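You operate a simulated robot arm through the tools that you are given. There is no shell and no other tool. Be economical: measure what you need, move in short steps, check, and stop when the job is done.

The job below is to be done with a simulated robot arm. You get a single attempt, and the scene is never put back.

Task
Swap the eyelet on the post for the size on the card, then wind 20 m.
Fine: the old eyelet goes into the free ring.

Only the result counts: the job must be done as asked and must still hold three seconds after the hand-in. Knocking over, shifting, dropping, spilling or breaking anything else fails it.

Robot
A 7-joint arm with a two-finger parallel gripper, fixed in place. Base frame: the origin is at the foot of the arm, x ahead of it, y to its left, z up; the work surface is at about z = 840. Readings come in mm, rad, newtons and seconds.
Its first joint turns from -2.897 to 2.897 rad. Payload 1.57 kg.
The TCP is the grasp point between the finger pads, 30 mm short of the fingertips. In the tool frame z runs along the fingers and y along their closing line. Largest opening 110 mm; finger width 24, thickness 12; the body of the gripper, 48 by 112 mm, starts 78 mm behind the TCP.
Orientation is told as [roll, pitch, yaw] about the base's x, y, z axes, in that order, counted from this pose: with the fingers straight down and closing along the base's y, the tool's x points along the base's -x, its y along +y and its z along -z.

Tools
- The arm moves only by the tool jog_arm. Its argument "increments" is one flat list of numbers, 7 for each row, row after row: the turn, a rotation vector about the base's x, y, z in units of 180 degrees (1.0 is 180 degrees), then the shift along the base's x, y, z in units of 200 mm (1.0 is 200 mm), then the opening, from 0 (shut) to 1 (fully open). In form: [rx, ry, rz, dx, dy, dz, claw, rx, ry, rz, dx, dy, dz, claw, ...]. A call has 1 to 8 rows; each row is the pose to reach, as a shift and turn from the pose commanded when the call began. A call with a number of a shift or a turn outside -1 to 1 is refused whole. Each row takes 0.2 s and may step no farther than 50 mm and 0.15 rad from the row before; otherwise, or with a gripper value out of range, the whole call is refused. A pose out of reach is approached as far as the arm can. The call stops where the force on the tool passes 40 N (or 10 N more than at its start, if that is more) or the arm is blocked; 0.2 s more then pass. Each finger travels about 108 mm/s and halts on what it meets, pressing with about 33 N; the grip force reading is that of the motor and also rises with nothing between the fingers. The clock runs only during rows and for 0.2 s after the last one: add rows that repeat a pose to give the fingers time. It gives the time, the measured TCP pose, the force on the tool (base axes), the opening and the grip force at its end, in the units of the frame above (readings bear some noise), with the torque about the TCP (base axes, N m) and any sound that the robot's microphone picked up.
- Cameras (640 x 400 px; columns grow to the right, rows downward): "scene" is fixed at [395.3, -640.9, 1431.9]; the picture's right is [0.95, -0.31, 0.00], its down [-0.28, -0.85, -0.44] and it looks along [0.14, 0.42, -0.90] (base axes); focal length 214 px, centre (320, 200). "wrist" rides on the gripper at [70, 16, -141] in the tool frame; the picture's right is [-0.23, 0.97, 0.00], its down [-0.86, -0.20, -0.48] and it looks along [-0.47, -0.11, 0.88] (tool axes); focal length 222 px, centre (320, 200). There is no depth. A picture from a camera that has moved, and an enlarged one, comes with that camera's place and axes in the base frame and with its lens. The place of the scene camera against the robot may be out by one fixed shift of up to 12 mm in any direction.
- get_image(camera): a new picture of that camera. The clock stands still meanwhile.
- lift_body(by): slides the trunk up (or, below 0, down) by that many mm; the arm rides with it, the base frame stays. It gives what a move gives, with no picture.
- enlarge(camera, box): a new picture of the part [left, top, right, bottom] of that camera's present view, enlarged. The clock stands still meanwhile.
- finish_job(): hands the job in; it is judged then, once.

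Go step by step. Nothing tells you positions but the pictures and the camera data: compare them with the known pose of the tool, close in by small moves and look again before you grip or let go. The budget is 120 turns and 64 pictures, counting those below and the enlarged ones. Unless the task says otherwise, let go and move clear before handing in, and close with one line.

The tools are called as a command line: name --argument value ..., lists and objects as JSON in quotes. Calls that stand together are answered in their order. jog_arm: Moves the arm, as the interface text tells. Its arguments: {"type":"object","properties":{"increments":{"type":"array"}},"required":["increments"]} The other tools are called the same way: lift_body (by) slides the trunk up or down; get_image (camera) takes a picture; enlarge (camera, box) takes an enlarged picture of a part of a camera's view; finish_job () hands the job in.

At the start:

```text
clock: 0.0
position: [405.8, -413.3, 1210.4]
ee_rot: [0.001, 0.0, 0.001]
wrist_force: [0.6, -0.1, 0.0]
ft_torque: [0.0, 0.0, 0.0]
gripper_width: 109.8
grip_force: 0.0
trunk travel left (down, up): [-400.0, 210.0]
```

scene: 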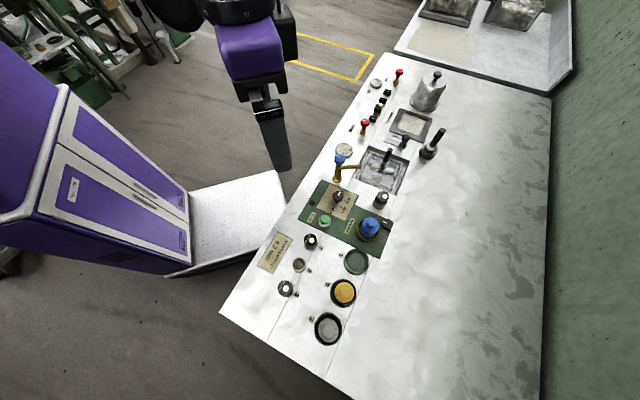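
wrist: 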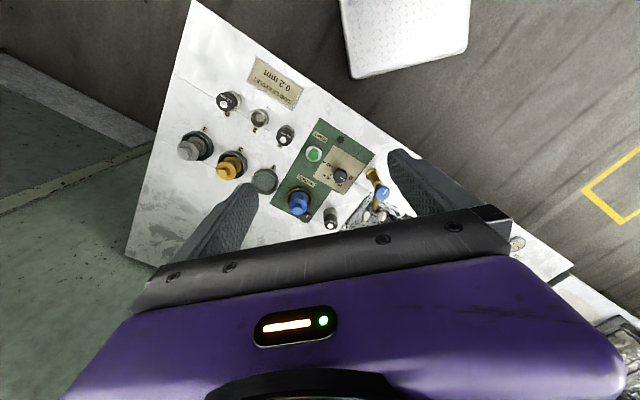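

I see a bench with a card, several eyelets, a control panel, and a post. I'll enlarge to read details.

enlarge --camera "scene" --box '[220, 170, 420, 350]'

enlarge --camera "wrist" --box '[160, 40, 420, 240]'

enlarge --camera "scene" --box '[320, 60, 460, 210]'

```text
2.22 times, centred on (320, 260) of scene
camera zoom: at [395.3, -640.9, 1431.9], right [0.95, -0.31, 0.0], down [-0.28, -0.85, -0.44], along [0.14, 0.42, -0.9], focal length 477 px, centre (320, 67)
```

zoom: 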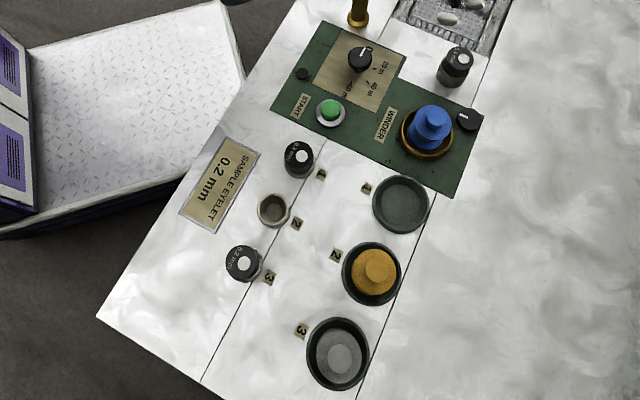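

```text
2.00 times, centred on (290, 140) of wrist
camera zoom: at [334.8, -395.9, 1353.5], right [0.23, 0.97, 0.0], down [0.86, -0.2, 0.48], along [0.47, -0.11, -0.88], focal length 444 px, centre (380, 320)
```

zoom: 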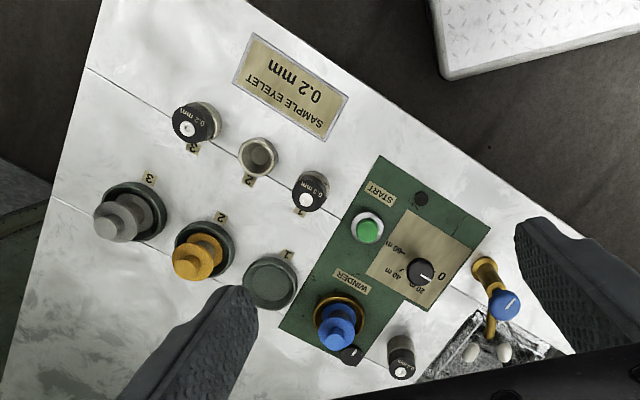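

```text
2.67 times, centred on (390, 135) of scene
camera zoom: at [395.3, -640.9, 1431.9], right [0.95, -0.31, 0.0], down [-0.28, -0.85, -0.44], along [0.14, 0.42, -0.9], focal length 572 px, centre (133, 373)
```

zoom: 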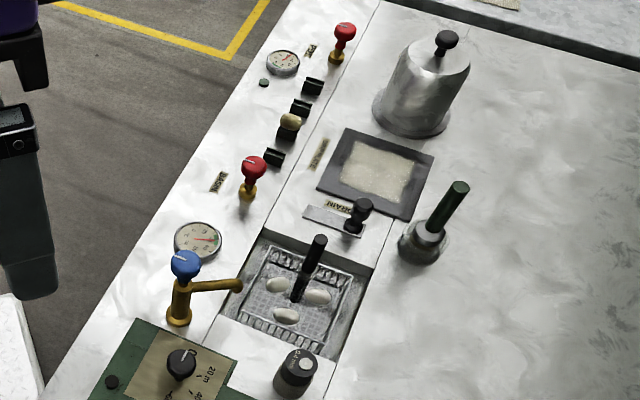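

The machine is a reeling bench. The post eyelet sits next to the basin, and the eyelet nests are numbered 1 to 3 with nest 2 empty. I'll move closer to read the sizes.

jog_arm --increments '[0, 0, 0, -0.1, -0.08, -0.17, 1, 0, 0, 0, -0.2, -0.16, -0.34, 1, 0, 0, 0, -0.3, -0.24, -0.51, 1, 0, 0, 0, -0.4, -0.32, -0.68, 1, 0, 0, 0, -0.45, -0.36, -0.85, 1, 0, 0, 0, -0.45, -0.36, -0.85, 1]'

get_image --camera "wrist"

```text
clock: 1.4
position: [315.7, -486.6, 1042.8]
ee_rot: [0.0, 0.0, 0.0]
wrist_force: [0.2, 0.7, 0.0]
ft_torque: [-0.02, 0.0, 0.01]
gripper_width: 109.8
grip_force: 0.1
trunk travel left (down, up): [-400.0, 210.0]
```

```text
58 pictures are left
camera wrist: at [245.8, -468.7, 1184.6], right [0.23, 0.97, 0.0], down [0.86, -0.2, 0.48], along [0.47, -0.11, -0.88], focal length 222 px, centre (320, 200)
```

wrist: 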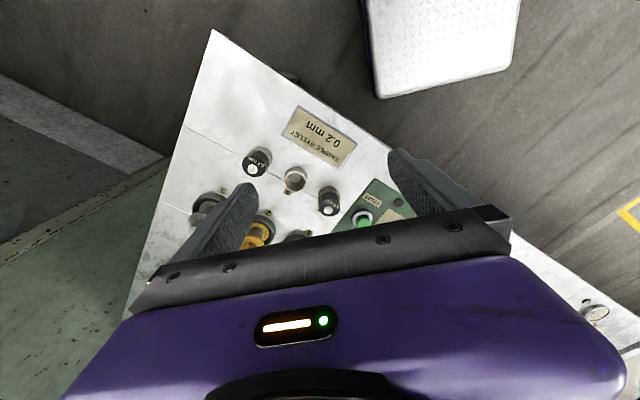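

The nests are in view; enlarging to read them.

enlarge --camera "wrist" --box '[230, 90, 390, 230]'

```text
2.86 times, centred on (310, 160) of wrist
camera zoom: at [245.8, -468.7, 1184.6], right [0.23, 0.97, 0.0], down [0.86, -0.2, 0.48], along [0.47, -0.11, -0.88], focal length 635 px, centre (349, 314)
```

zoom: 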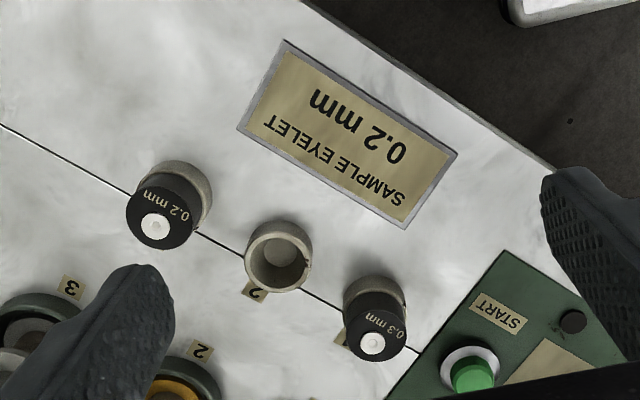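

Nest 3 holds the 0.2 mm eyelet, nest 1 holds 0.3 mm, and nest 2 is free. Next I'll look at the winder panel and the post.

jog_arm --increments '[0, 0, 0, 0.24, 0.06, 0, 1, 0, 0, 0, 0.48, 0.12, 0, 1, 0, 0, 0, 0.72, 0.18, 0, 1, 0, 0, 0, 0.95, 0.22, 0, 1, 0, 0, 0, 0.95, 0.22, 0, 1]'

enlarge --camera "wrist" --box '[180, 40, 460, 215]'

jog_arm --increments '[0, 0, 0, 0.24, 0, 0, 1, 0, 0, 0, 0.48, 0, 0, 1, 0, 0, 0, 0.65, 0.04, 0, 1, 0, 0, 0, 0.65, 0.04, 0, 1]'

enlarge --camera "wrist" --box '[180, 40, 460, 215]'

```text
clock: 2.6
position: [504.4, -441.1, 1039.6]
ee_rot: [0.001, 0.0, 0.002]
wrist_force: [0.3, 0.1, 0.7]
ft_torque: [0.0, 0.0, 0.01]
gripper_width: 109.9
grip_force: 0.0
trunk travel left (down, up): [-400.0, 210.0]
```

```text
2.29 times, centred on (320, 128) of wrist
camera zoom: at [434.1, -424.4, 1183.1], right [0.23, 0.97, 0.0], down [0.86, -0.2, 0.48], along [0.47, -0.11, -0.88], focal length 508 px, centre (320, 366)
```

zoom: 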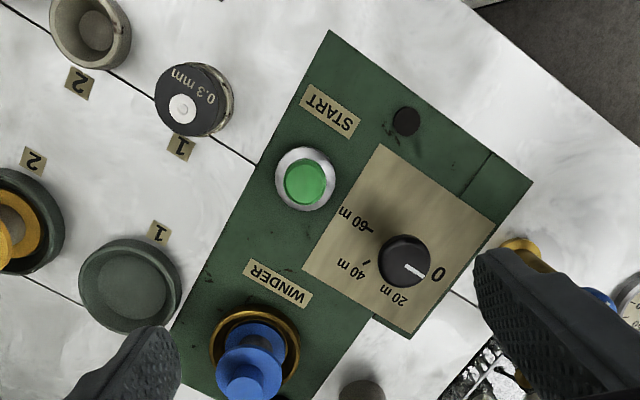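

```text
clock: 3.6
position: [634.3, -432.7, 1038.4]
ee_rot: [0.001, -0.001, -0.001]
wrist_force: [1.2, 0.2, -0.7]
ft_torque: [0.02, -0.02, -0.03]
gripper_width: 109.9
grip_force: 0.1
trunk travel left (down, up): [-400.0, 210.0]
```

```text
2.29 times, centred on (320, 128) of wrist
camera zoom: at [564.5, -415.1, 1182.3], right [0.23, 0.97, 0.0], down [0.86, -0.2, 0.48], along [0.47, -0.11, -0.88], focal length 508 px, centre (320, 366)
```

zoom: 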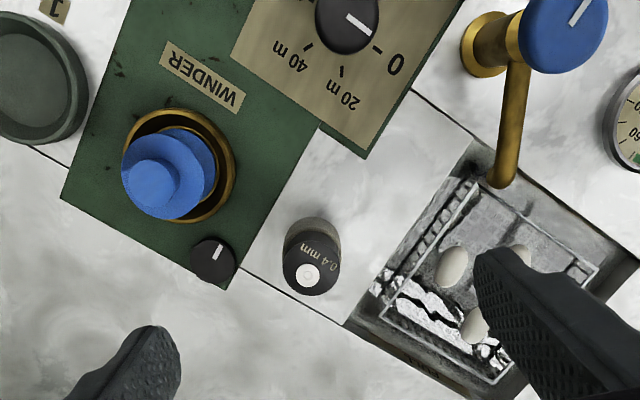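

The post carries 0.4 mm, and the dial points at 0. The bench axes run at about 45°, so I'll yaw the gripper 45° to close across the row, and come lower over the post for a close look.

jog_arm --increments '[0, 0, 0.042, 0.01, -0.01, -0.05, 0.8, 0, 0, 0.084, 0.02, -0.02, -0.1, 0.8, 0, 0, 0.126, 0.04, -0.03, -0.15, 0.7, 0, 0, 0.168, 0.06, -0.04, -0.2, 0.7, 0, 0, 0.21, 0.08, -0.05, -0.25, 0.7, 0, 0, 0.25, 0.1, -0.05, -0.3, 0.7, 0, 0, 0.25, 0.1, -0.05, -0.3, 0.7]'

get_image --camera "wrist"

```text
clock: 5.2
position: [654.1, -442.6, 979.6]
ee_rot: [0.0, 0.0, 0.787]
wrist_force: [-0.8, 0.3, -0.6]
ft_torque: [0.02, 0.0, 0.01]
gripper_width: 76.8
grip_force: 0.0
trunk travel left (down, up): [-400.0, 210.0]
```

```text
54 pictures are left
camera wrist: at [593.5, -479.5, 1123.8], right [-0.53, 0.85, 0.0], down [0.74, 0.47, 0.48], along [0.41, 0.25, -0.88], focal length 222 px, centre (320, 200)
```

wrist: 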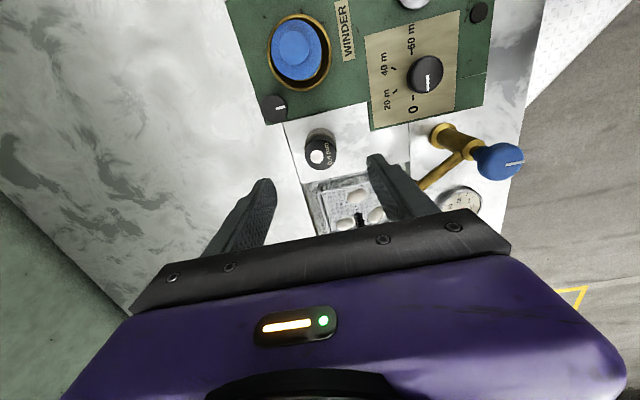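

The alignment looks good. I'll enlarge the post eyelet.

enlarge --camera "wrist" --box '[270, 110, 370, 190]'

enlarge --camera "scene" --box '[350, 170, 420, 230]'

```text
5.00 times, centred on (320, 150) of wrist
camera zoom: at [593.5, -479.5, 1123.8], right [-0.53, 0.85, 0.0], down [0.74, 0.47, 0.48], along [0.41, 0.25, -0.88], focal length 1111 px, centre (320, 450)
```

zoom: 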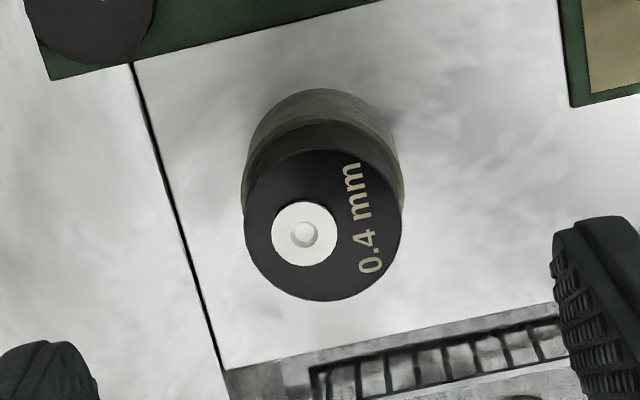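

```text
6.67 times, centred on (385, 200) of scene
camera zoom: at [395.3, -640.9, 1431.9], right [0.95, -0.31, 0.0], down [-0.28, -0.85, -0.44], along [0.14, 0.42, -0.9], focal length 1430 px, centre (-113, 200)
```

zoom: 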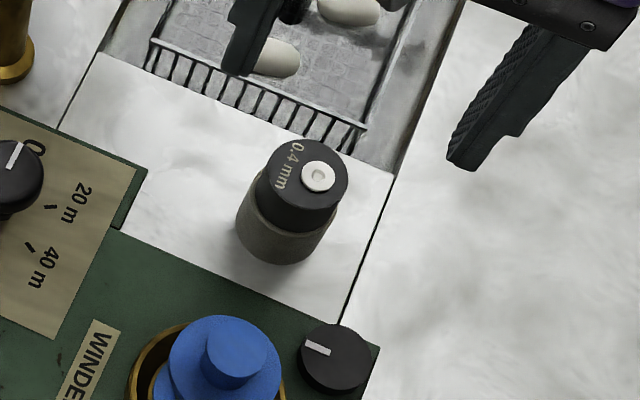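

The eyelet is a dark cap of about 35 mm sitting in a cup-like post, with its top at z≈885 and centred near (657.5, -441). I'll descend so the fingertips are just above the cap and check the centring.

jog_arm --increments '[0, 0, 0, 0.017, 0.009, -0.1, 0.6, 0, 0, 0, 0.017, 0.009, -0.22, 0.6, 0, 0, 0, 0.017, 0.009, -0.22, 0.6]'

enlarge --camera "wrist" --box '[220, 90, 420, 215]'

enlarge --camera "scene" --box '[350, 170, 420, 230]'

```text
clock: 6.0
position: [658.7, -441.5, 936.5]
ee_rot: [-0.001, 0.0, 0.787]
wrist_force: [-0.5, -0.3, 0.4]
ft_torque: [-0.01, -0.01, -0.06]
gripper_width: 65.9
grip_force: 0.0
trunk travel left (down, up): [-400.0, 210.0]
```

```text
3.20 times, centred on (320, 152) of wrist
camera zoom: at [597.6, -478.2, 1079.7], right [-0.53, 0.85, 0.0], down [0.75, 0.46, 0.48], along [0.41, 0.25, -0.88], focal length 711 px, centre (320, 352)
```

zoom: 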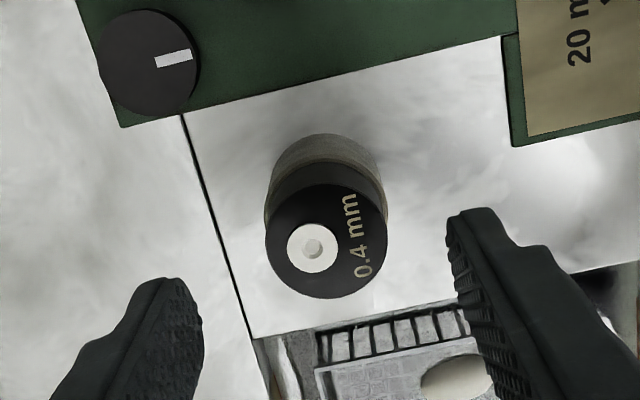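

```text
6.67 times, centred on (385, 200) of scene
camera zoom: at [395.3, -640.9, 1431.9], right [0.95, -0.31, 0.0], down [-0.28, -0.85, -0.44], along [0.14, 0.42, -0.9], focal length 1430 px, centre (-113, 200)
```

zoom: 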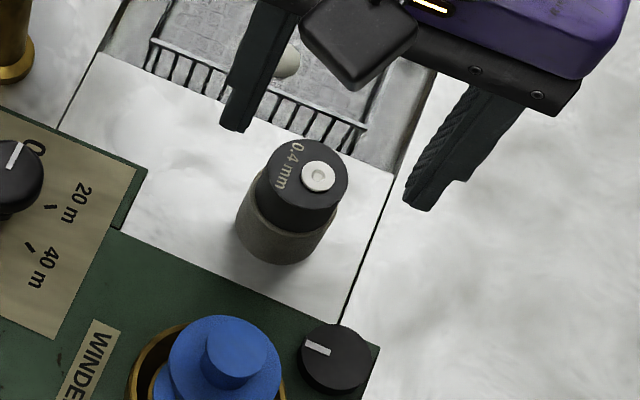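

The cap is nearly centred between the fingers. I'll lower to TCP z≈900 with the tips just above the post cup and close.

jog_arm --increments '[0, 0, 0, -0.009, 0.0, -0.09, 0.6, 0, 0, 0, -0.009, 0.0, -0.182, 0.6, 0, 0, 0, -0.009, 0.0, -0.182, 0.6, 0, 0, 0, -0.009, 0.0, -0.182, 0.2, 0, 0, 0, -0.009, 0.0, -0.182, 0.2, 0, 0, 0, -0.009, 0.0, -0.182, 0.2]'

enlarge --camera "scene" --box '[350, 170, 420, 230]'

```text
clock: 7.4
position: [655.4, -439.7, 899.8]
ee_rot: [0.002, 0.0, 0.786]
wrist_force: [-3.9, 5.6, -0.1]
ft_torque: [0.15, 0.29, -0.03]
gripper_width: 41.1
grip_force: 45.0
trunk travel left (down, up): [-400.0, 210.0]
```

```text
6.67 times, centred on (385, 200) of scene
camera zoom: at [395.3, -640.9, 1431.9], right [0.95, -0.31, 0.0], down [-0.28, -0.85, -0.44], along [0.14, 0.42, -0.9], focal length 1430 px, centre (-113, 200)
```

zoom: 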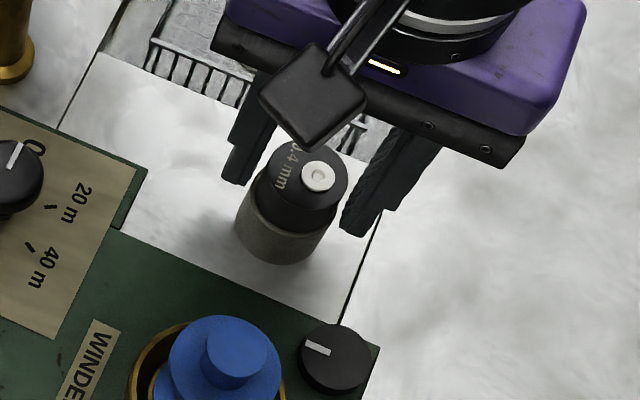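

The fingers stopped at 41 mm. I'll lift slightly to learn whether the cap or the cup is held.

jog_arm --increments '[0, 0, 0, 0, 0, 0.02, 0.2, 0, 0, 0, 0, 0, 0.04, 0.2]'

enlarge --camera "wrist" --box '[220, 90, 420, 215]'

```text
clock: 7.9
position: [655.1, -440.9, 901.6]
ee_rot: [0.006, -0.003, 0.785]
wrist_force: [1.2, 0.2, 1.0]
ft_torque: [0.01, 0.03, 0.03]
gripper_width: 31.6
grip_force: 40.5
trunk travel left (down, up): [-400.0, 210.0]
stopped in row 2: the force on the tool passed its limit at 46 N (the readings are from after the stop); the commanded pose is now the measured one
```

```text
3.20 times, centred on (320, 152) of wrist
camera zoom: at [594.6, -478.0, 1044.6], right [-0.53, 0.85, 0.01], down [0.75, 0.46, 0.48], along [0.4, 0.26, -0.88], focal length 711 px, centre (320, 352)
```

zoom: 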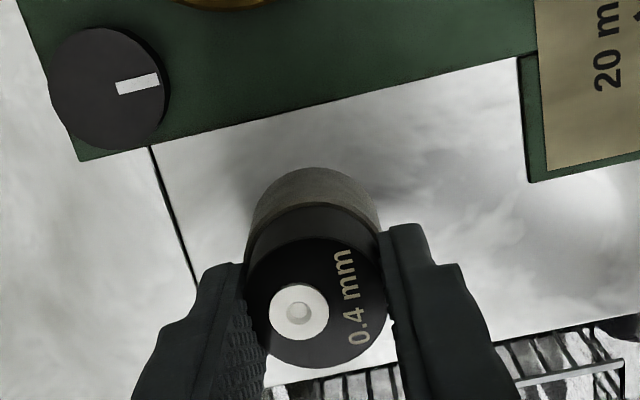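

The fingers slid off the cup rim and now hold the cap at 31.6 mm. I'll lift gently again.

jog_arm --increments '[0, 0, 0, 0, 0, 0.01, 0.15, 0, 0, 0, 0, 0, 0.03, 0.15, 0, 0, 0, 0, 0, 0.05, 0.15]'

enlarge --camera "scene" --box '[350, 170, 420, 230]'

```text
clock: 8.7
position: [655.6, -440.0, 910.7]
ee_rot: [0.004, -0.003, 0.787]
wrist_force: [0.3, 0.2, -0.1]
ft_torque: [0.03, -0.01, -0.01]
gripper_width: 31.8
grip_force: 33.2
trunk travel left (down, up): [-400.0, 210.0]
```

```text
6.67 times, centred on (385, 200) of scene
camera zoom: at [395.3, -640.9, 1431.9], right [0.95, -0.31, 0.0], down [-0.28, -0.85, -0.44], along [0.14, 0.42, -0.9], focal length 1430 px, centre (-113, 200)
```

zoom: 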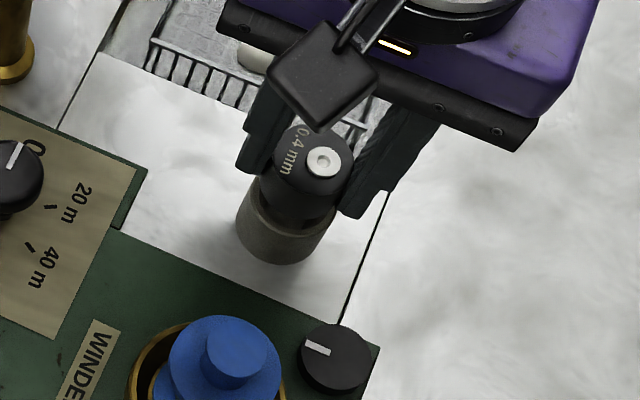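

The eyelet is coming out freely. I'll raise it clear.

jog_arm --increments '[0, 0, 0, 0, 0, 0.15, 0.15, 0, 0, 0, 0, 0, 0.35, 0.15, 0, 0, 0, 0, 0, 0.45, 0.15, 0, 0, 0, 0, 0, 0.45, 0.15]'

enlarge --camera "wrist" --box '[220, 90, 420, 215]'

enlarge --camera "scene" --box '[350, 150, 430, 230]'

```text
clock: 9.7
position: [656.3, -440.2, 1002.7]
ee_rot: [0.008, -0.003, 0.787]
wrist_force: [0.6, 0.3, -0.5]
ft_torque: [0.02, 0.04, 0.0]
gripper_width: 32.2
grip_force: 32.2
trunk travel left (down, up): [-400.0, 210.0]
```

```text
3.20 times, centred on (320, 152) of wrist
camera zoom: at [594.8, -478.6, 1145.4], right [-0.53, 0.85, 0.01], down [0.75, 0.46, 0.48], along [0.4, 0.26, -0.88], focal length 711 px, centre (320, 352)
```

zoom: 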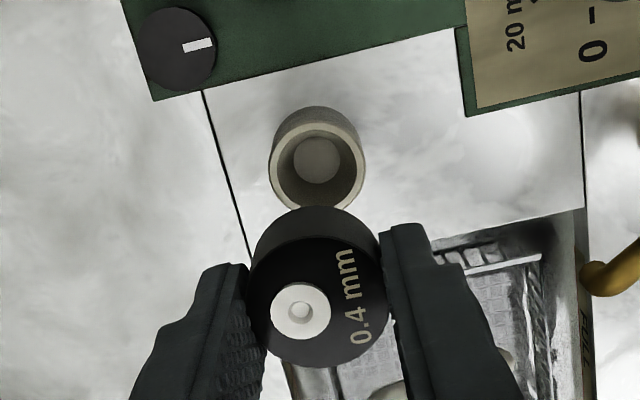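

```text
5.00 times, centred on (390, 190) of scene
camera zoom: at [395.3, -640.9, 1431.9], right [0.95, -0.31, 0.0], down [-0.28, -0.85, -0.44], along [0.14, 0.42, -0.9], focal length 1072 px, centre (-30, 250)
```

zoom: 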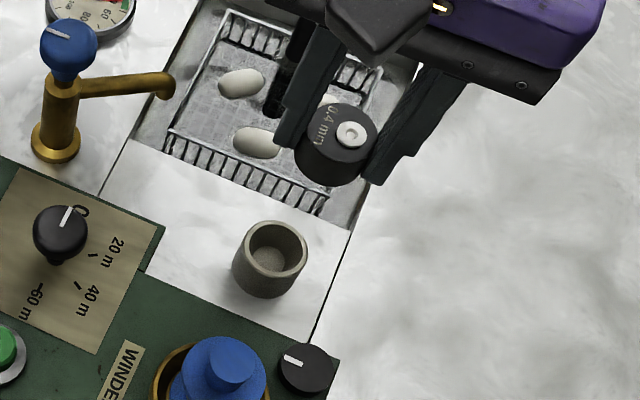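

The cap drops inside a cup; the post's cup centre corresponds to TCP (655.5, -440.3). I'll carry it over ring 2 at the same height and yaw and compare the pictures.

jog_arm --increments '[0, 0, 0, -0.2, -0.07, 0, 0.15, 0, 0, 0, -0.4, -0.14, 0, 0.15, 0, 0, 0, -0.6, -0.21, 0, 0.15, 0, 0, 0, -0.8, -0.28, 0, 0.15, 0, 0, 0, -1.0, -0.35, 0, 0.15]'

jog_arm --increments '[0, 0, 0, -0.2, -0.07, 0, 0.15, 0, 0, 0, -0.39, -0.13, 0, 0.15, 0, 0, 0, -0.39, -0.13, 0, 0.15]'

enlarge --camera "wrist" --box '[220, 90, 420, 215]'

```text
clock: 10.9
position: [455.8, -509.4, 1002.5]
ee_rot: [0.007, -0.002, 0.789]
wrist_force: [0.7, 0.7, -0.3]
ft_torque: [-0.03, 0.04, 0.0]
gripper_width: 32.1
grip_force: 33.4
trunk travel left (down, up): [-400.0, 210.0]
```

```text
clock: 11.7
position: [386.1, -545.9, 996.6]
ee_rot: [0.009, -0.002, 0.783]
wrist_force: [0.7, -0.1, -0.4]
ft_torque: [0.0, 0.01, -0.01]
gripper_width: 32.4
grip_force: 32.6
out of reach, approached as far as the arm can: row 2, 3
trunk travel left (down, up): [-400.0, 210.0]
```

```text
3.20 times, centred on (320, 152) of wrist
camera zoom: at [324.9, -583.7, 1139.9], right [-0.53, 0.85, 0.01], down [0.75, 0.46, 0.48], along [0.4, 0.26, -0.88], focal length 711 px, centre (320, 352)
```

zoom: 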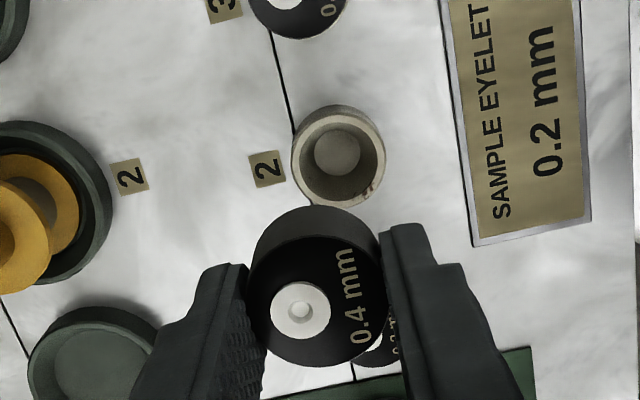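

The target at this height is just out of reach, so I'll descend part way and see where the arm settles. Ring 2 should want TCP ≈ (379, -540).

jog_arm --increments '[0, 0, 0, 0, 0, -0.15, 0.15, 0, 0, 0, 0, 0, -0.3, 0.15, 0, 0, 0, 0, 0, -0.3, 0.15]'

```text
clock: 12.5
position: [385.3, -547.2, 938.0]
ee_rot: [0.005, -0.002, 0.787]
wrist_force: [0.0, -0.1, -0.2]
ft_torque: [-0.01, -0.01, 0.01]
gripper_width: 31.9
grip_force: 32.8
trunk travel left (down, up): [-400.0, 210.0]
```

The arm follows well here. I'll shift toward ring 2's centre and compare.

jog_arm --increments '[0, 0, 0, -0.016, 0.016, 0, 0.15, 0, 0, 0, -0.032, 0.033, 0, 0.15, 0, 0, 0, -0.032, 0.033, 0, 0.15]'

enlarge --camera "wrist" --box '[220, 90, 420, 215]'

```text
clock: 13.3
position: [379.4, -540.4, 936.5]
ee_rot: [0.006, -0.001, 0.788]
wrist_force: [0.0, 0.6, -0.4]
ft_torque: [-0.03, -0.01, -0.02]
gripper_width: 31.9
grip_force: 33.1
trunk travel left (down, up): [-400.0, 210.0]
```

```text
3.20 times, centred on (320, 152) of wrist
camera zoom: at [318.4, -577.3, 1080.1], right [-0.53, 0.85, 0.01], down [0.75, 0.46, 0.48], along [0.4, 0.26, -0.88], focal length 711 px, centre (320, 352)
```

zoom: 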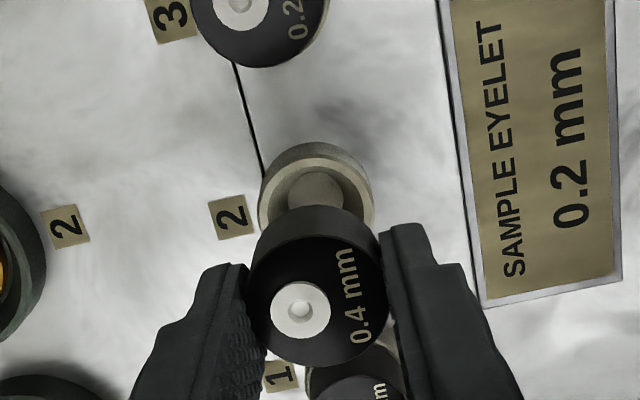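

Alignment looks close to the reference; I'll enlarge to check more finely.

enlarge --camera "wrist" --box '[290, 125, 350, 165]'

```text
10.00 times, centred on (320, 145) of wrist
camera zoom: at [318.4, -577.3, 1080.1], right [-0.53, 0.85, 0.01], down [0.75, 0.46, 0.48], along [0.4, 0.26, -0.88], focal length 2221 px, centre (320, 750)
```

zoom: 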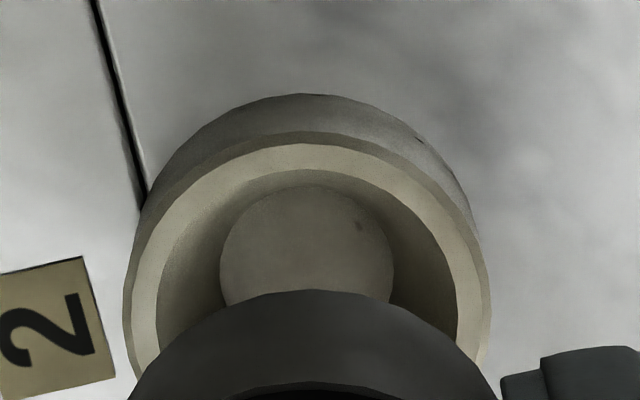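

The eyelet is aligned within about 1 mm, and the ring is conical so it will self-centre. I'll lower in steps and watch the force.

jog_arm --increments '[0, 0, 0, 0.001, -0.002, -0.1, 0.15, 0, 0, 0, 0.001, -0.002, -0.19, 0.15, 0, 0, 0, 0.001, -0.002, -0.21, 0.15, 0, 0, 0, 0.001, -0.002, -0.21, 0.15]'

enlarge --camera "scene" --box '[265, 230, 345, 290]'

```text
clock: 14.3
position: [378.8, -539.2, 894.5]
ee_rot: [0.005, -0.001, 0.788]
wrist_force: [0.4, 0.1, 0.4]
ft_torque: [0.01, -0.02, -0.02]
gripper_width: 32.2
grip_force: 33.0
trunk travel left (down, up): [-400.0, 210.0]
```

```text
6.67 times, centred on (305, 260) of scene
camera zoom: at [395.3, -640.9, 1431.9], right [0.95, -0.31, 0.0], down [-0.28, -0.85, -0.44], along [0.14, 0.42, -0.9], focal length 1430 px, centre (420, -200)
```

zoom: 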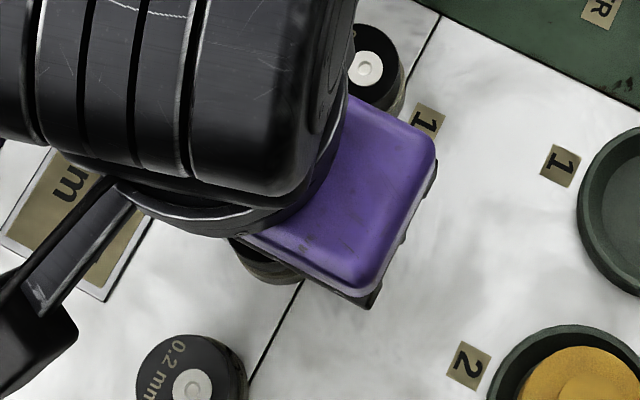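

Blocked view from the scene camera, but no contact yet. I'll step down in 1–2 mm rows.

jog_arm --increments '[0, 0, 0, 0, 0, -0.01, 0.15, 0, 0, 0, 0, 0, -0.02, 0.15, 0, 0, 0, 0, 0, -0.02, 0.15]'

enlarge --camera "wrist" --box '[220, 90, 420, 215]'

```text
clock: 15.1
position: [379.0, -539.1, 892.1]
ee_rot: [0.006, -0.001, 0.785]
wrist_force: [0.0, 0.0, 0.3]
ft_torque: [0.0, 0.01, -0.01]
gripper_width: 32.2
grip_force: 33.0
trunk travel left (down, up): [-400.0, 210.0]
```

```text
3.20 times, centred on (320, 152) of wrist
camera zoom: at [318.5, -577.4, 1034.1], right [-0.53, 0.85, 0.01], down [0.75, 0.46, 0.48], along [0.4, 0.26, -0.88], focal length 711 px, centre (320, 352)
```

zoom: 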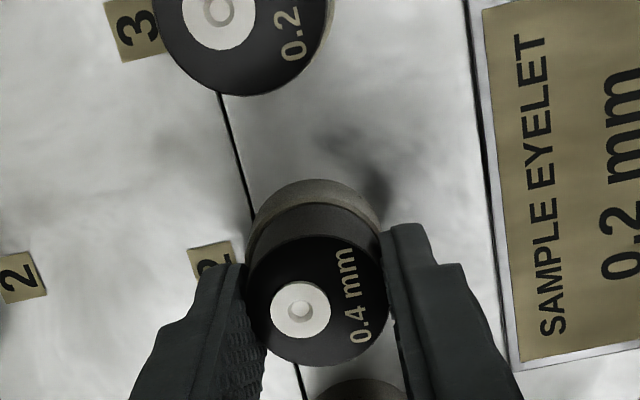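

It's nearly in. Continuing down gently.

jog_arm --increments '[0, 0, 0, 0, 0, -0.01, 0.15, 0, 0, 0, 0, 0, -0.02, 0.15, 0, 0, 0, 0, 0, -0.03, 0.15, 0, 0, 0, 0, 0, -0.03, 0.15]'

```text
clock: 16.1
position: [380.1, -538.8, 888.1]
ee_rot: [0.003, 0.0, 0.786]
wrist_force: [-0.8, 7.7, 34.4]
ft_torque: [-0.19, -0.37, -0.15]
gripper_width: 32.3
grip_force: 32.8
trunk travel left (down, up): [-400.0, 210.0]
```

Contact at z≈888, which matches the expected seated height. Checking before release.

enlarge --camera "wrist" --box '[260, 130, 380, 210]'

```text
5.00 times, centred on (320, 170) of wrist
camera zoom: at [318.4, -576.4, 1031.2], right [-0.53, 0.85, 0.0], down [0.75, 0.46, 0.48], along [0.4, 0.25, -0.88], focal length 1111 px, centre (320, 350)
```

zoom: 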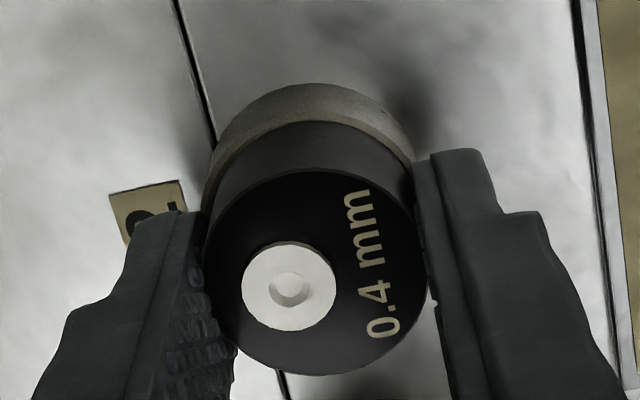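

It looks seated. I'll relax the downforce, open, and rise.

jog_arm --increments '[0, 0, 0, 0, 0, 0.008, 0.15, 0, 0, 0, 0, 0, 0.008, 0.5, 0, 0, 0, 0, 0, 0.008, 0.5, 0, 0, 0, 0, 0, 0.1, 0.5, 0, 0, 0, 0, 0, 0.25, 0.5, 0, 0, 0, 0, 0, 0.25, 0.5]'

get_image --camera "wrist"

```text
clock: 17.5
position: [380.0, -539.5, 935.7]
ee_rot: [0.007, -0.002, 0.785]
wrist_force: [0.4, 0.4, -0.1]
ft_torque: [-0.03, -0.02, 0.0]
gripper_width: 55.3
grip_force: 0.1
trunk travel left (down, up): [-400.0, 210.0]
```

```text
38 pictures are left
camera wrist: at [319.8, -577.5, 1078.2], right [-0.53, 0.85, 0.01], down [0.75, 0.46, 0.48], along [0.4, 0.26, -0.88], focal length 222 px, centre (320, 200)
```

wrist: 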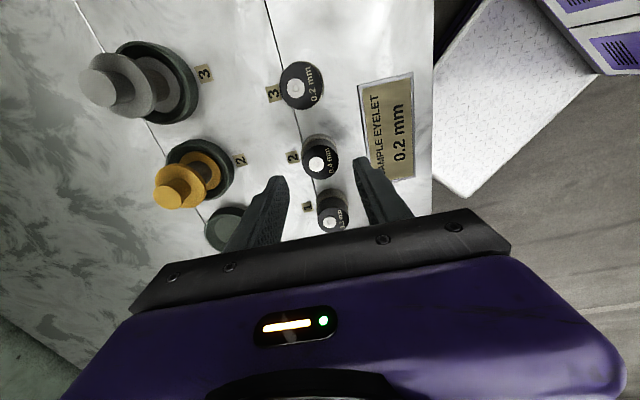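

The old eyelet is in ring 2. Now over to nest 3, about (-42, -47) away.

jog_arm --increments '[0, 0, 0, -0.1, -0.11, 0.02, 0.55, 0, 0, 0, -0.21, -0.235, 0.02, 0.55, 0, 0, 0, -0.21, -0.235, 0.02, 0.55]'

enlarge --camera "wrist" --box '[220, 90, 420, 215]'

```text
clock: 18.3
position: [337.2, -587.7, 940.0]
ee_rot: [0.006, -0.002, 0.785]
wrist_force: [-0.9, -0.3, 0.5]
ft_torque: [0.0, -0.04, -0.02]
gripper_width: 60.6
grip_force: 0.0
trunk travel left (down, up): [-400.0, 210.0]
```

```text
3.20 times, centred on (320, 152) of wrist
camera zoom: at [276.1, -626.1, 1083.0], right [-0.53, 0.85, 0.01], down [0.75, 0.46, 0.48], along [0.4, 0.26, -0.88], focal length 711 px, centre (320, 352)
```

zoom: 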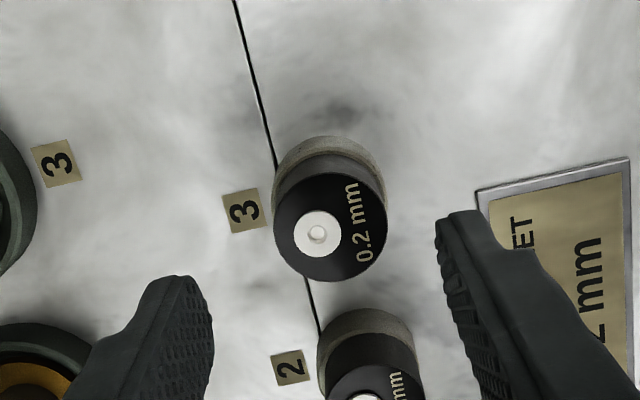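

Nest 3's cap is about 4 mm off in +y. I'll correct, descend to TCP z≈891 so the tips clear the cup rim, and grip.

jog_arm --increments '[0, 0, 0, -0.005, 0.019, -0.1, 0.55, 0, 0, 0, -0.005, 0.019, -0.2, 0.55, 0, 0, 0, -0.005, 0.019, -0.245, 0.55, 0, 0, 0, -0.005, 0.019, -0.245, 0.55]'

enlarge --camera "wrist" --box '[220, 90, 420, 215]'

```text
clock: 19.3
position: [336.8, -583.5, 890.6]
ee_rot: [0.008, -0.002, 0.787]
wrist_force: [0.5, 0.2, -0.7]
ft_torque: [0.01, 0.04, 0.0]
gripper_width: 60.5
grip_force: 0.1
trunk travel left (down, up): [-400.0, 210.0]
```

```text
3.20 times, centred on (320, 152) of wrist
camera zoom: at [275.4, -620.4, 1033.7], right [-0.53, 0.85, 0.01], down [0.75, 0.46, 0.48], along [0.4, 0.26, -0.88], focal length 711 px, centre (320, 352)
```

zoom: 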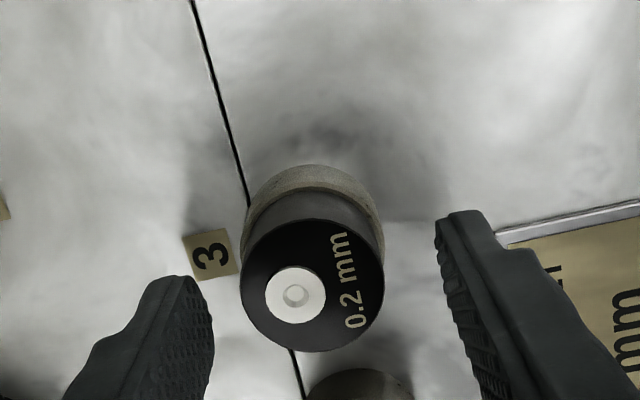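

The cap is slightly off along the row axis compared with the earlier held picture. I'll shift (-1.3, -2.6), then close and compare.

jog_arm --increments '[0, 0, 0, -0.0065, -0.013, 0, 0.55, 0, 0, 0, -0.0065, -0.013, 0, 0.15, 0, 0, 0, -0.0065, -0.013, 0, 0.15, 0, 0, 0, -0.0065, -0.013, 0, 0.15]'

enlarge --camera "wrist" --box '[220, 90, 420, 215]'

```text
clock: 20.3
position: [334.3, -585.3, 889.9]
ee_rot: [0.007, -0.002, 0.787]
wrist_force: [-0.2, 0.6, 1.4]
ft_torque: [0.0, -0.01, -0.01]
gripper_width: 32.1
grip_force: 33.0
trunk travel left (down, up): [-400.0, 210.0]
```

```text
3.20 times, centred on (320, 152) of wrist
camera zoom: at [274.2, -622.9, 1033.7], right [-0.53, 0.85, 0.01], down [0.75, 0.46, 0.48], along [0.4, 0.26, -0.88], focal length 711 px, centre (320, 352)
```

zoom: 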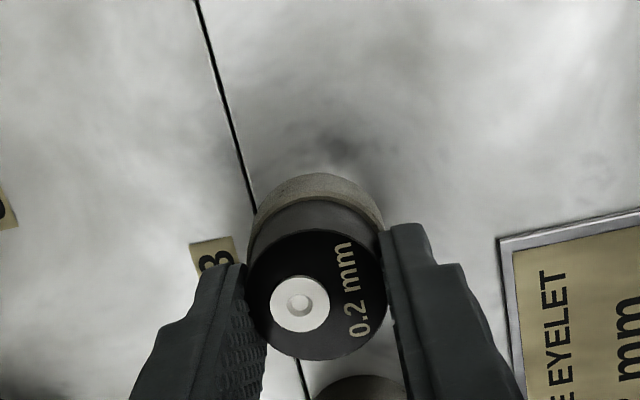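

The 0.2 mm eyelet is gripped. Lifting clear.

jog_arm --increments '[0, 0, 0, 0, 0, 0.05, 0.15, 0, 0, 0, 0, 0, 0.2, 0.15, 0, 0, 0, 0, 0, 0.4, 0.15, 0, 0, 0, 0.1, 0.05, 0.5, 0.15, 0, 0, 0, 0.3, 0.13, 0.55, 0.15, 0, 0, 0, 0.5, 0.22, 0.56, 0.15, 0, 0, 0, 0.7, 0.31, 0.56, 0.15, 0, 0, 0, 0.7, 0.31, 0.56, 0.15]'

```text
clock: 22.1
position: [475.1, -525.6, 1003.2]
ee_rot: [0.008, -0.003, 0.784]
wrist_force: [0.5, 0.2, -0.8]
ft_torque: [0.02, -0.03, 0.02]
gripper_width: 31.9
grip_force: 32.4
trunk travel left (down, up): [-400.0, 210.0]
```

Moving above the post.

jog_arm --increments '[0, 0, 0, 0.2, 0.095, 0, 0.15, 0, 0, 0, 0.4, 0.19, 0, 0.15, 0, 0, 0, 0.6, 0.285, 0, 0.15, 0, 0, 0, 0.8, 0.38, 0, 0.15, 0, 0, 0, 0.904, 0.425, 0, 0.15, 0, 0, 0, 0.904, 0.425, 0, 0.15]'

enlarge --camera "wrist" --box '[220, 90, 420, 215]'

```text
clock: 23.5
position: [656.6, -437.4, 1004.9]
ee_rot: [0.005, -0.003, 0.787]
wrist_force: [0.0, 0.5, -0.3]
ft_torque: [0.01, 0.0, -0.02]
gripper_width: 32.0
grip_force: 33.4
trunk travel left (down, up): [-400.0, 210.0]
```

```text
3.20 times, centred on (320, 152) of wrist
camera zoom: at [595.6, -475.4, 1147.5], right [-0.53, 0.85, 0.01], down [0.75, 0.46, 0.48], along [0.4, 0.26, -0.88], focal length 711 px, centre (320, 352)
```

zoom: 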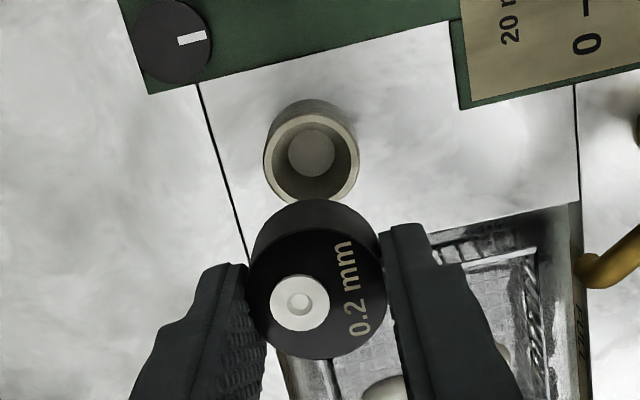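

The cup is about 3 mm off in y, which agrees with the readings. I'll correct and descend to just above seating.

jog_arm --increments '[0, 0, 0, -0.004, -0.015, -0.1, 0.15, 0, 0, 0, -0.004, -0.015, -0.25, 0.15, 0, 0, 0, -0.004, -0.015, -0.32, 0.15, 0, 0, 0, -0.004, -0.015, -0.32, 0.15]'

enlarge --camera "wrist" --box '[220, 90, 420, 215]'

```text
clock: 24.5
position: [654.8, -441.7, 938.9]
ee_rot: [0.006, -0.003, 0.787]
wrist_force: [0.1, 0.3, -1.0]
ft_torque: [-0.01, 0.01, 0.0]
gripper_width: 32.1
grip_force: 33.8
trunk travel left (down, up): [-400.0, 210.0]
```

```text
3.20 times, centred on (320, 152) of wrist
camera zoom: at [594.7, -479.3, 1082.3], right [-0.53, 0.85, 0.01], down [0.75, 0.46, 0.48], along [0.4, 0.26, -0.88], focal length 711 px, centre (320, 352)
```

zoom: 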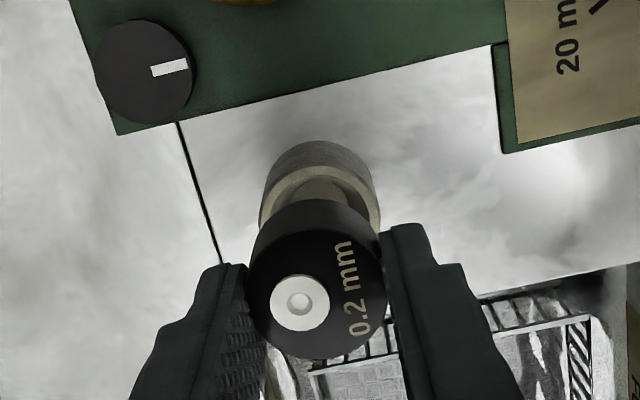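

Alignment matches. Lowering further.

jog_arm --increments '[0, 0, 0, 0.002, 0.002, -0.08, 0.15, 0, 0, 0, 0.002, 0.002, -0.14, 0.15, 0, 0, 0, 0.002, 0.002, -0.155, 0.15, 0, 0, 0, 0.002, 0.002, -0.165, 0.15, 0, 0, 0, 0.002, 0.002, -0.175, 0.15, 0, 0, 0, 0.002, 0.002, -0.175, 0.15]'

```text
clock: 25.9
position: [654.4, -441.8, 903.3]
ee_rot: [0.005, -0.001, 0.789]
wrist_force: [0.4, 0.0, -0.8]
ft_torque: [-0.03, -0.01, -0.02]
gripper_width: 32.2
grip_force: 33.3
trunk travel left (down, up): [-400.0, 210.0]
```

jog_arm --increments '[0, 0, 0, 0, 0, -0.005, 0.15, 0, 0, 0, 0, 0, -0.01, 0.15, 0, 0, 0, 0, 0, -0.01, 0.15]'

enlarge --camera "wrist" --box '[260, 130, 380, 210]'

```text
clock: 26.7
position: [655.5, -441.4, 902.7]
ee_rot: [0.007, -0.002, 0.789]
wrist_force: [-3.9, 4.9, 16.8]
ft_torque: [-0.05, -0.07, 0.02]
gripper_width: 31.9
grip_force: 32.5
trunk travel left (down, up): [-400.0, 210.0]
```

```text
5.00 times, centred on (320, 170) of wrist
camera zoom: at [595.0, -478.9, 1045.8], right [-0.53, 0.85, 0.0], down [0.75, 0.46, 0.48], along [0.4, 0.26, -0.88], focal length 1111 px, centre (320, 350)
```

zoom: 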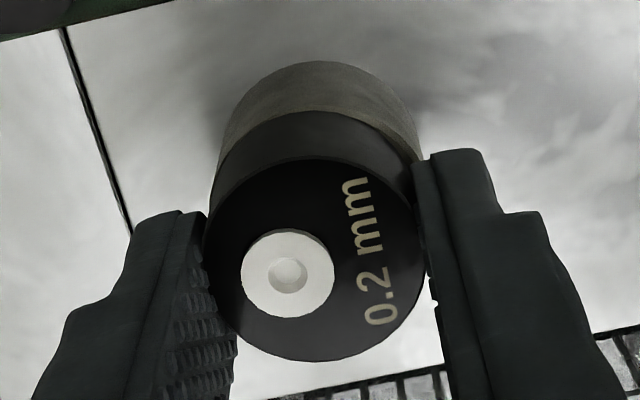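

It touches at the expected height. I'll press one more mm, then release and rise.

jog_arm --increments '[0, 0, 0, 0, 0, -0.004, 0.15, 0, 0, 0, 0, 0, 0.004, 0.15, 0, 0, 0, 0, 0, 0.006, 0.5, 0, 0, 0, 0, 0, 0.006, 0.5, 0, 0, 0, 0, 0, 0.1, 0.5, 0, 0, 0, 0, 0, 0.3, 0.5, 0, 0, 0, 0, 0, 0.49, 0.5, 0, 0, 0, 0, 0, 0.49, 0.5]'

enlarge --camera "wrist" --box '[220, 90, 420, 215]'

enlarge --camera "scene" --box '[280, 160, 420, 280]'

```text
clock: 28.5
position: [657.8, -441.3, 1000.8]
ee_rot: [0.007, -0.001, 0.787]
wrist_force: [0.0, 0.6, 0.1]
ft_torque: [0.0, 0.03, 0.0]
gripper_width: 54.9
grip_force: 0.1
trunk travel left (down, up): [-400.0, 210.0]
```

```text
3.20 times, centred on (320, 152) of wrist
camera zoom: at [596.8, -478.3, 1143.7], right [-0.53, 0.85, 0.01], down [0.75, 0.46, 0.48], along [0.4, 0.26, -0.88], focal length 711 px, centre (320, 352)
```

zoom: 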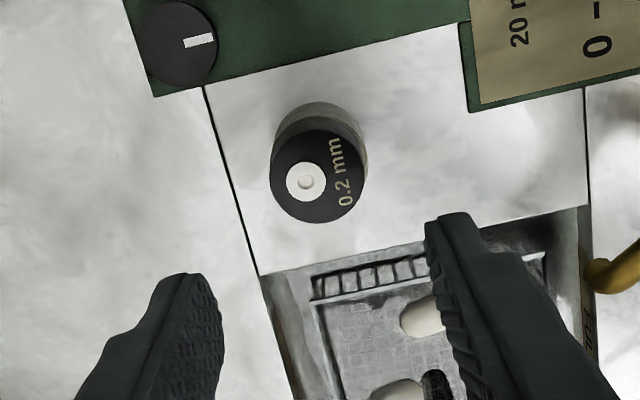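

```text
3.33 times, centred on (350, 220) of scene
camera zoom: at [395.3, -640.9, 1431.9], right [0.95, -0.31, 0.0], down [-0.28, -0.85, -0.44], along [0.14, 0.42, -0.9], focal length 715 px, centre (220, 133)
```

zoom: 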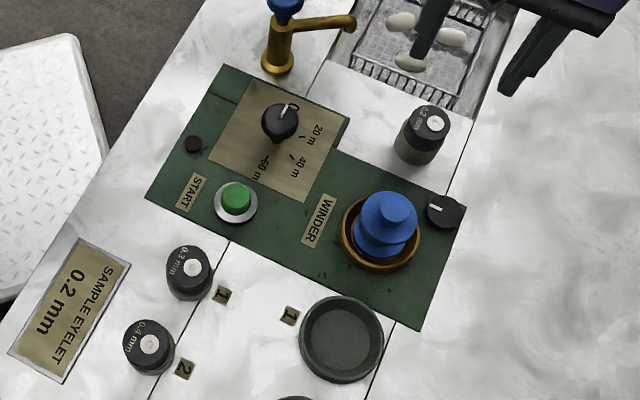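

The 0.2 mm eyelet is on the post and the 0.4 mm in ring 2. Next comes the dial, knob at about (536, -395, top 878). I'll go above it for a close look.

jog_arm --increments '[0, 0, 0, -0.2, 0.08, 0, 0.5, 0, 0, 0, -0.4, 0.16, 0, 0.5, 0, 0, 0, -0.605, 0.23, -0.1, 0.5, 0, 0, 0, -0.605, 0.23, -0.2, 0.5, 0, 0, 0, -0.605, 0.23, -0.2, 0.5]'

enlarge --camera "wrist" --box '[220, 90, 420, 215]'

```text
clock: 29.7
position: [534.9, -395.4, 957.9]
ee_rot: [0.007, -0.003, 0.788]
wrist_force: [0.0, -0.2, 0.1]
ft_torque: [0.01, 0.05, 0.01]
gripper_width: 55.2
grip_force: 0.1
trunk travel left (down, up): [-400.0, 210.0]
```

```text
3.20 times, centred on (320, 152) of wrist
camera zoom: at [473.9, -433.2, 1101.4], right [-0.53, 0.85, 0.01], down [0.75, 0.46, 0.48], along [0.4, 0.26, -0.88], focal length 711 px, centre (320, 352)
```

zoom: 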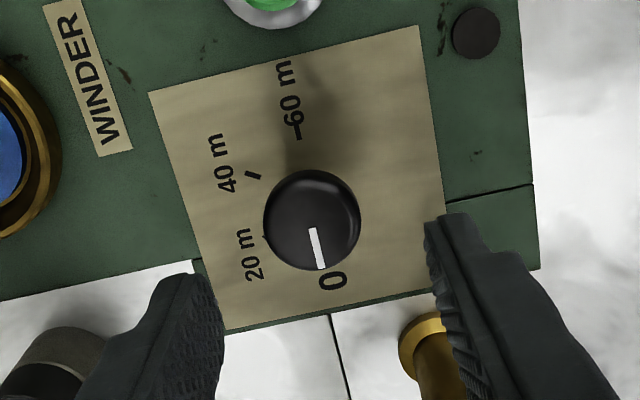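

The scale is evenly spaced: 0 is toward the basin, and 20/40/60 follow clockwise at about 60° steps. I'll centre over the knob and descend around it.

jog_arm --increments '[0, 0, 0, 0.02, 0.004, -0.1, 0.5, 0, 0, 0, 0.02, 0.004, -0.2, 0.5, 0, 0, 0, 0.02, 0.004, -0.33, 0.5, 0, 0, 0, 0.02, 0.004, -0.33, 0.5]'

enlarge --camera "wrist" --box '[220, 90, 420, 215]'

enlarge --camera "scene" --box '[300, 160, 380, 220]'

```text
clock: 30.7
position: [537.9, -393.6, 892.8]
ee_rot: [0.006, -0.003, 0.789]
wrist_force: [0.7, -0.2, -0.7]
ft_torque: [-0.02, -0.01, 0.03]
gripper_width: 55.0
grip_force: 0.1
trunk travel left (down, up): [-400.0, 210.0]
```

```text
3.20 times, centred on (320, 152) of wrist
camera zoom: at [477.3, -431.6, 1036.3], right [-0.53, 0.85, 0.01], down [0.75, 0.46, 0.48], along [0.4, 0.26, -0.88], focal length 711 px, centre (320, 352)
```

zoom: 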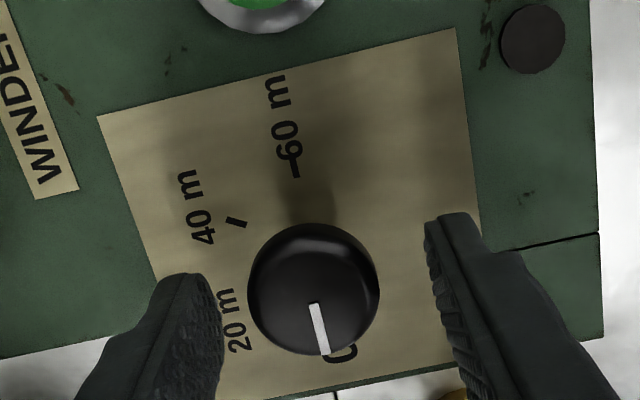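

```text
6.67 times, centred on (340, 190) of scene
camera zoom: at [395.3, -640.9, 1431.9], right [0.95, -0.31, 0.0], down [-0.28, -0.85, -0.44], along [0.14, 0.42, -0.9], focal length 1430 px, centre (187, 267)
```

zoom: 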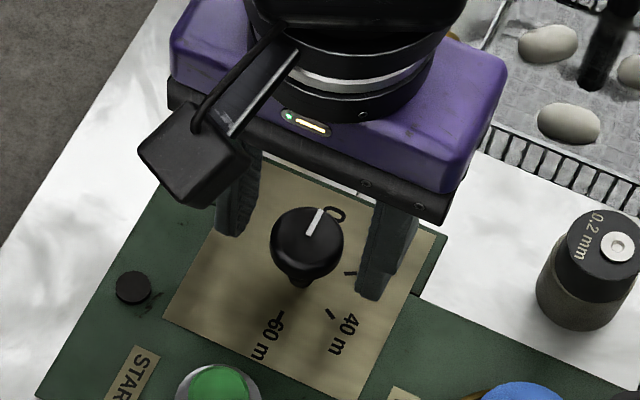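

Knob is centred. Closing on it gently.

jog_arm --increments '[0, 0, 0, 0, 0, -0.005, 0.2, 0, 0, 0, 0, 0, -0.01, 0.15, 0, 0, 0, 0, 0, -0.01, 0.15]'

```text
clock: 31.5
position: [538.9, -394.9, 891.3]
ee_rot: [0.003, -0.002, 0.789]
wrist_force: [5.2, -3.0, 21.0]
ft_torque: [0.01, -0.14, 0.04]
gripper_width: 31.8
grip_force: 39.8
trunk travel left (down, up): [-400.0, 210.0]
```

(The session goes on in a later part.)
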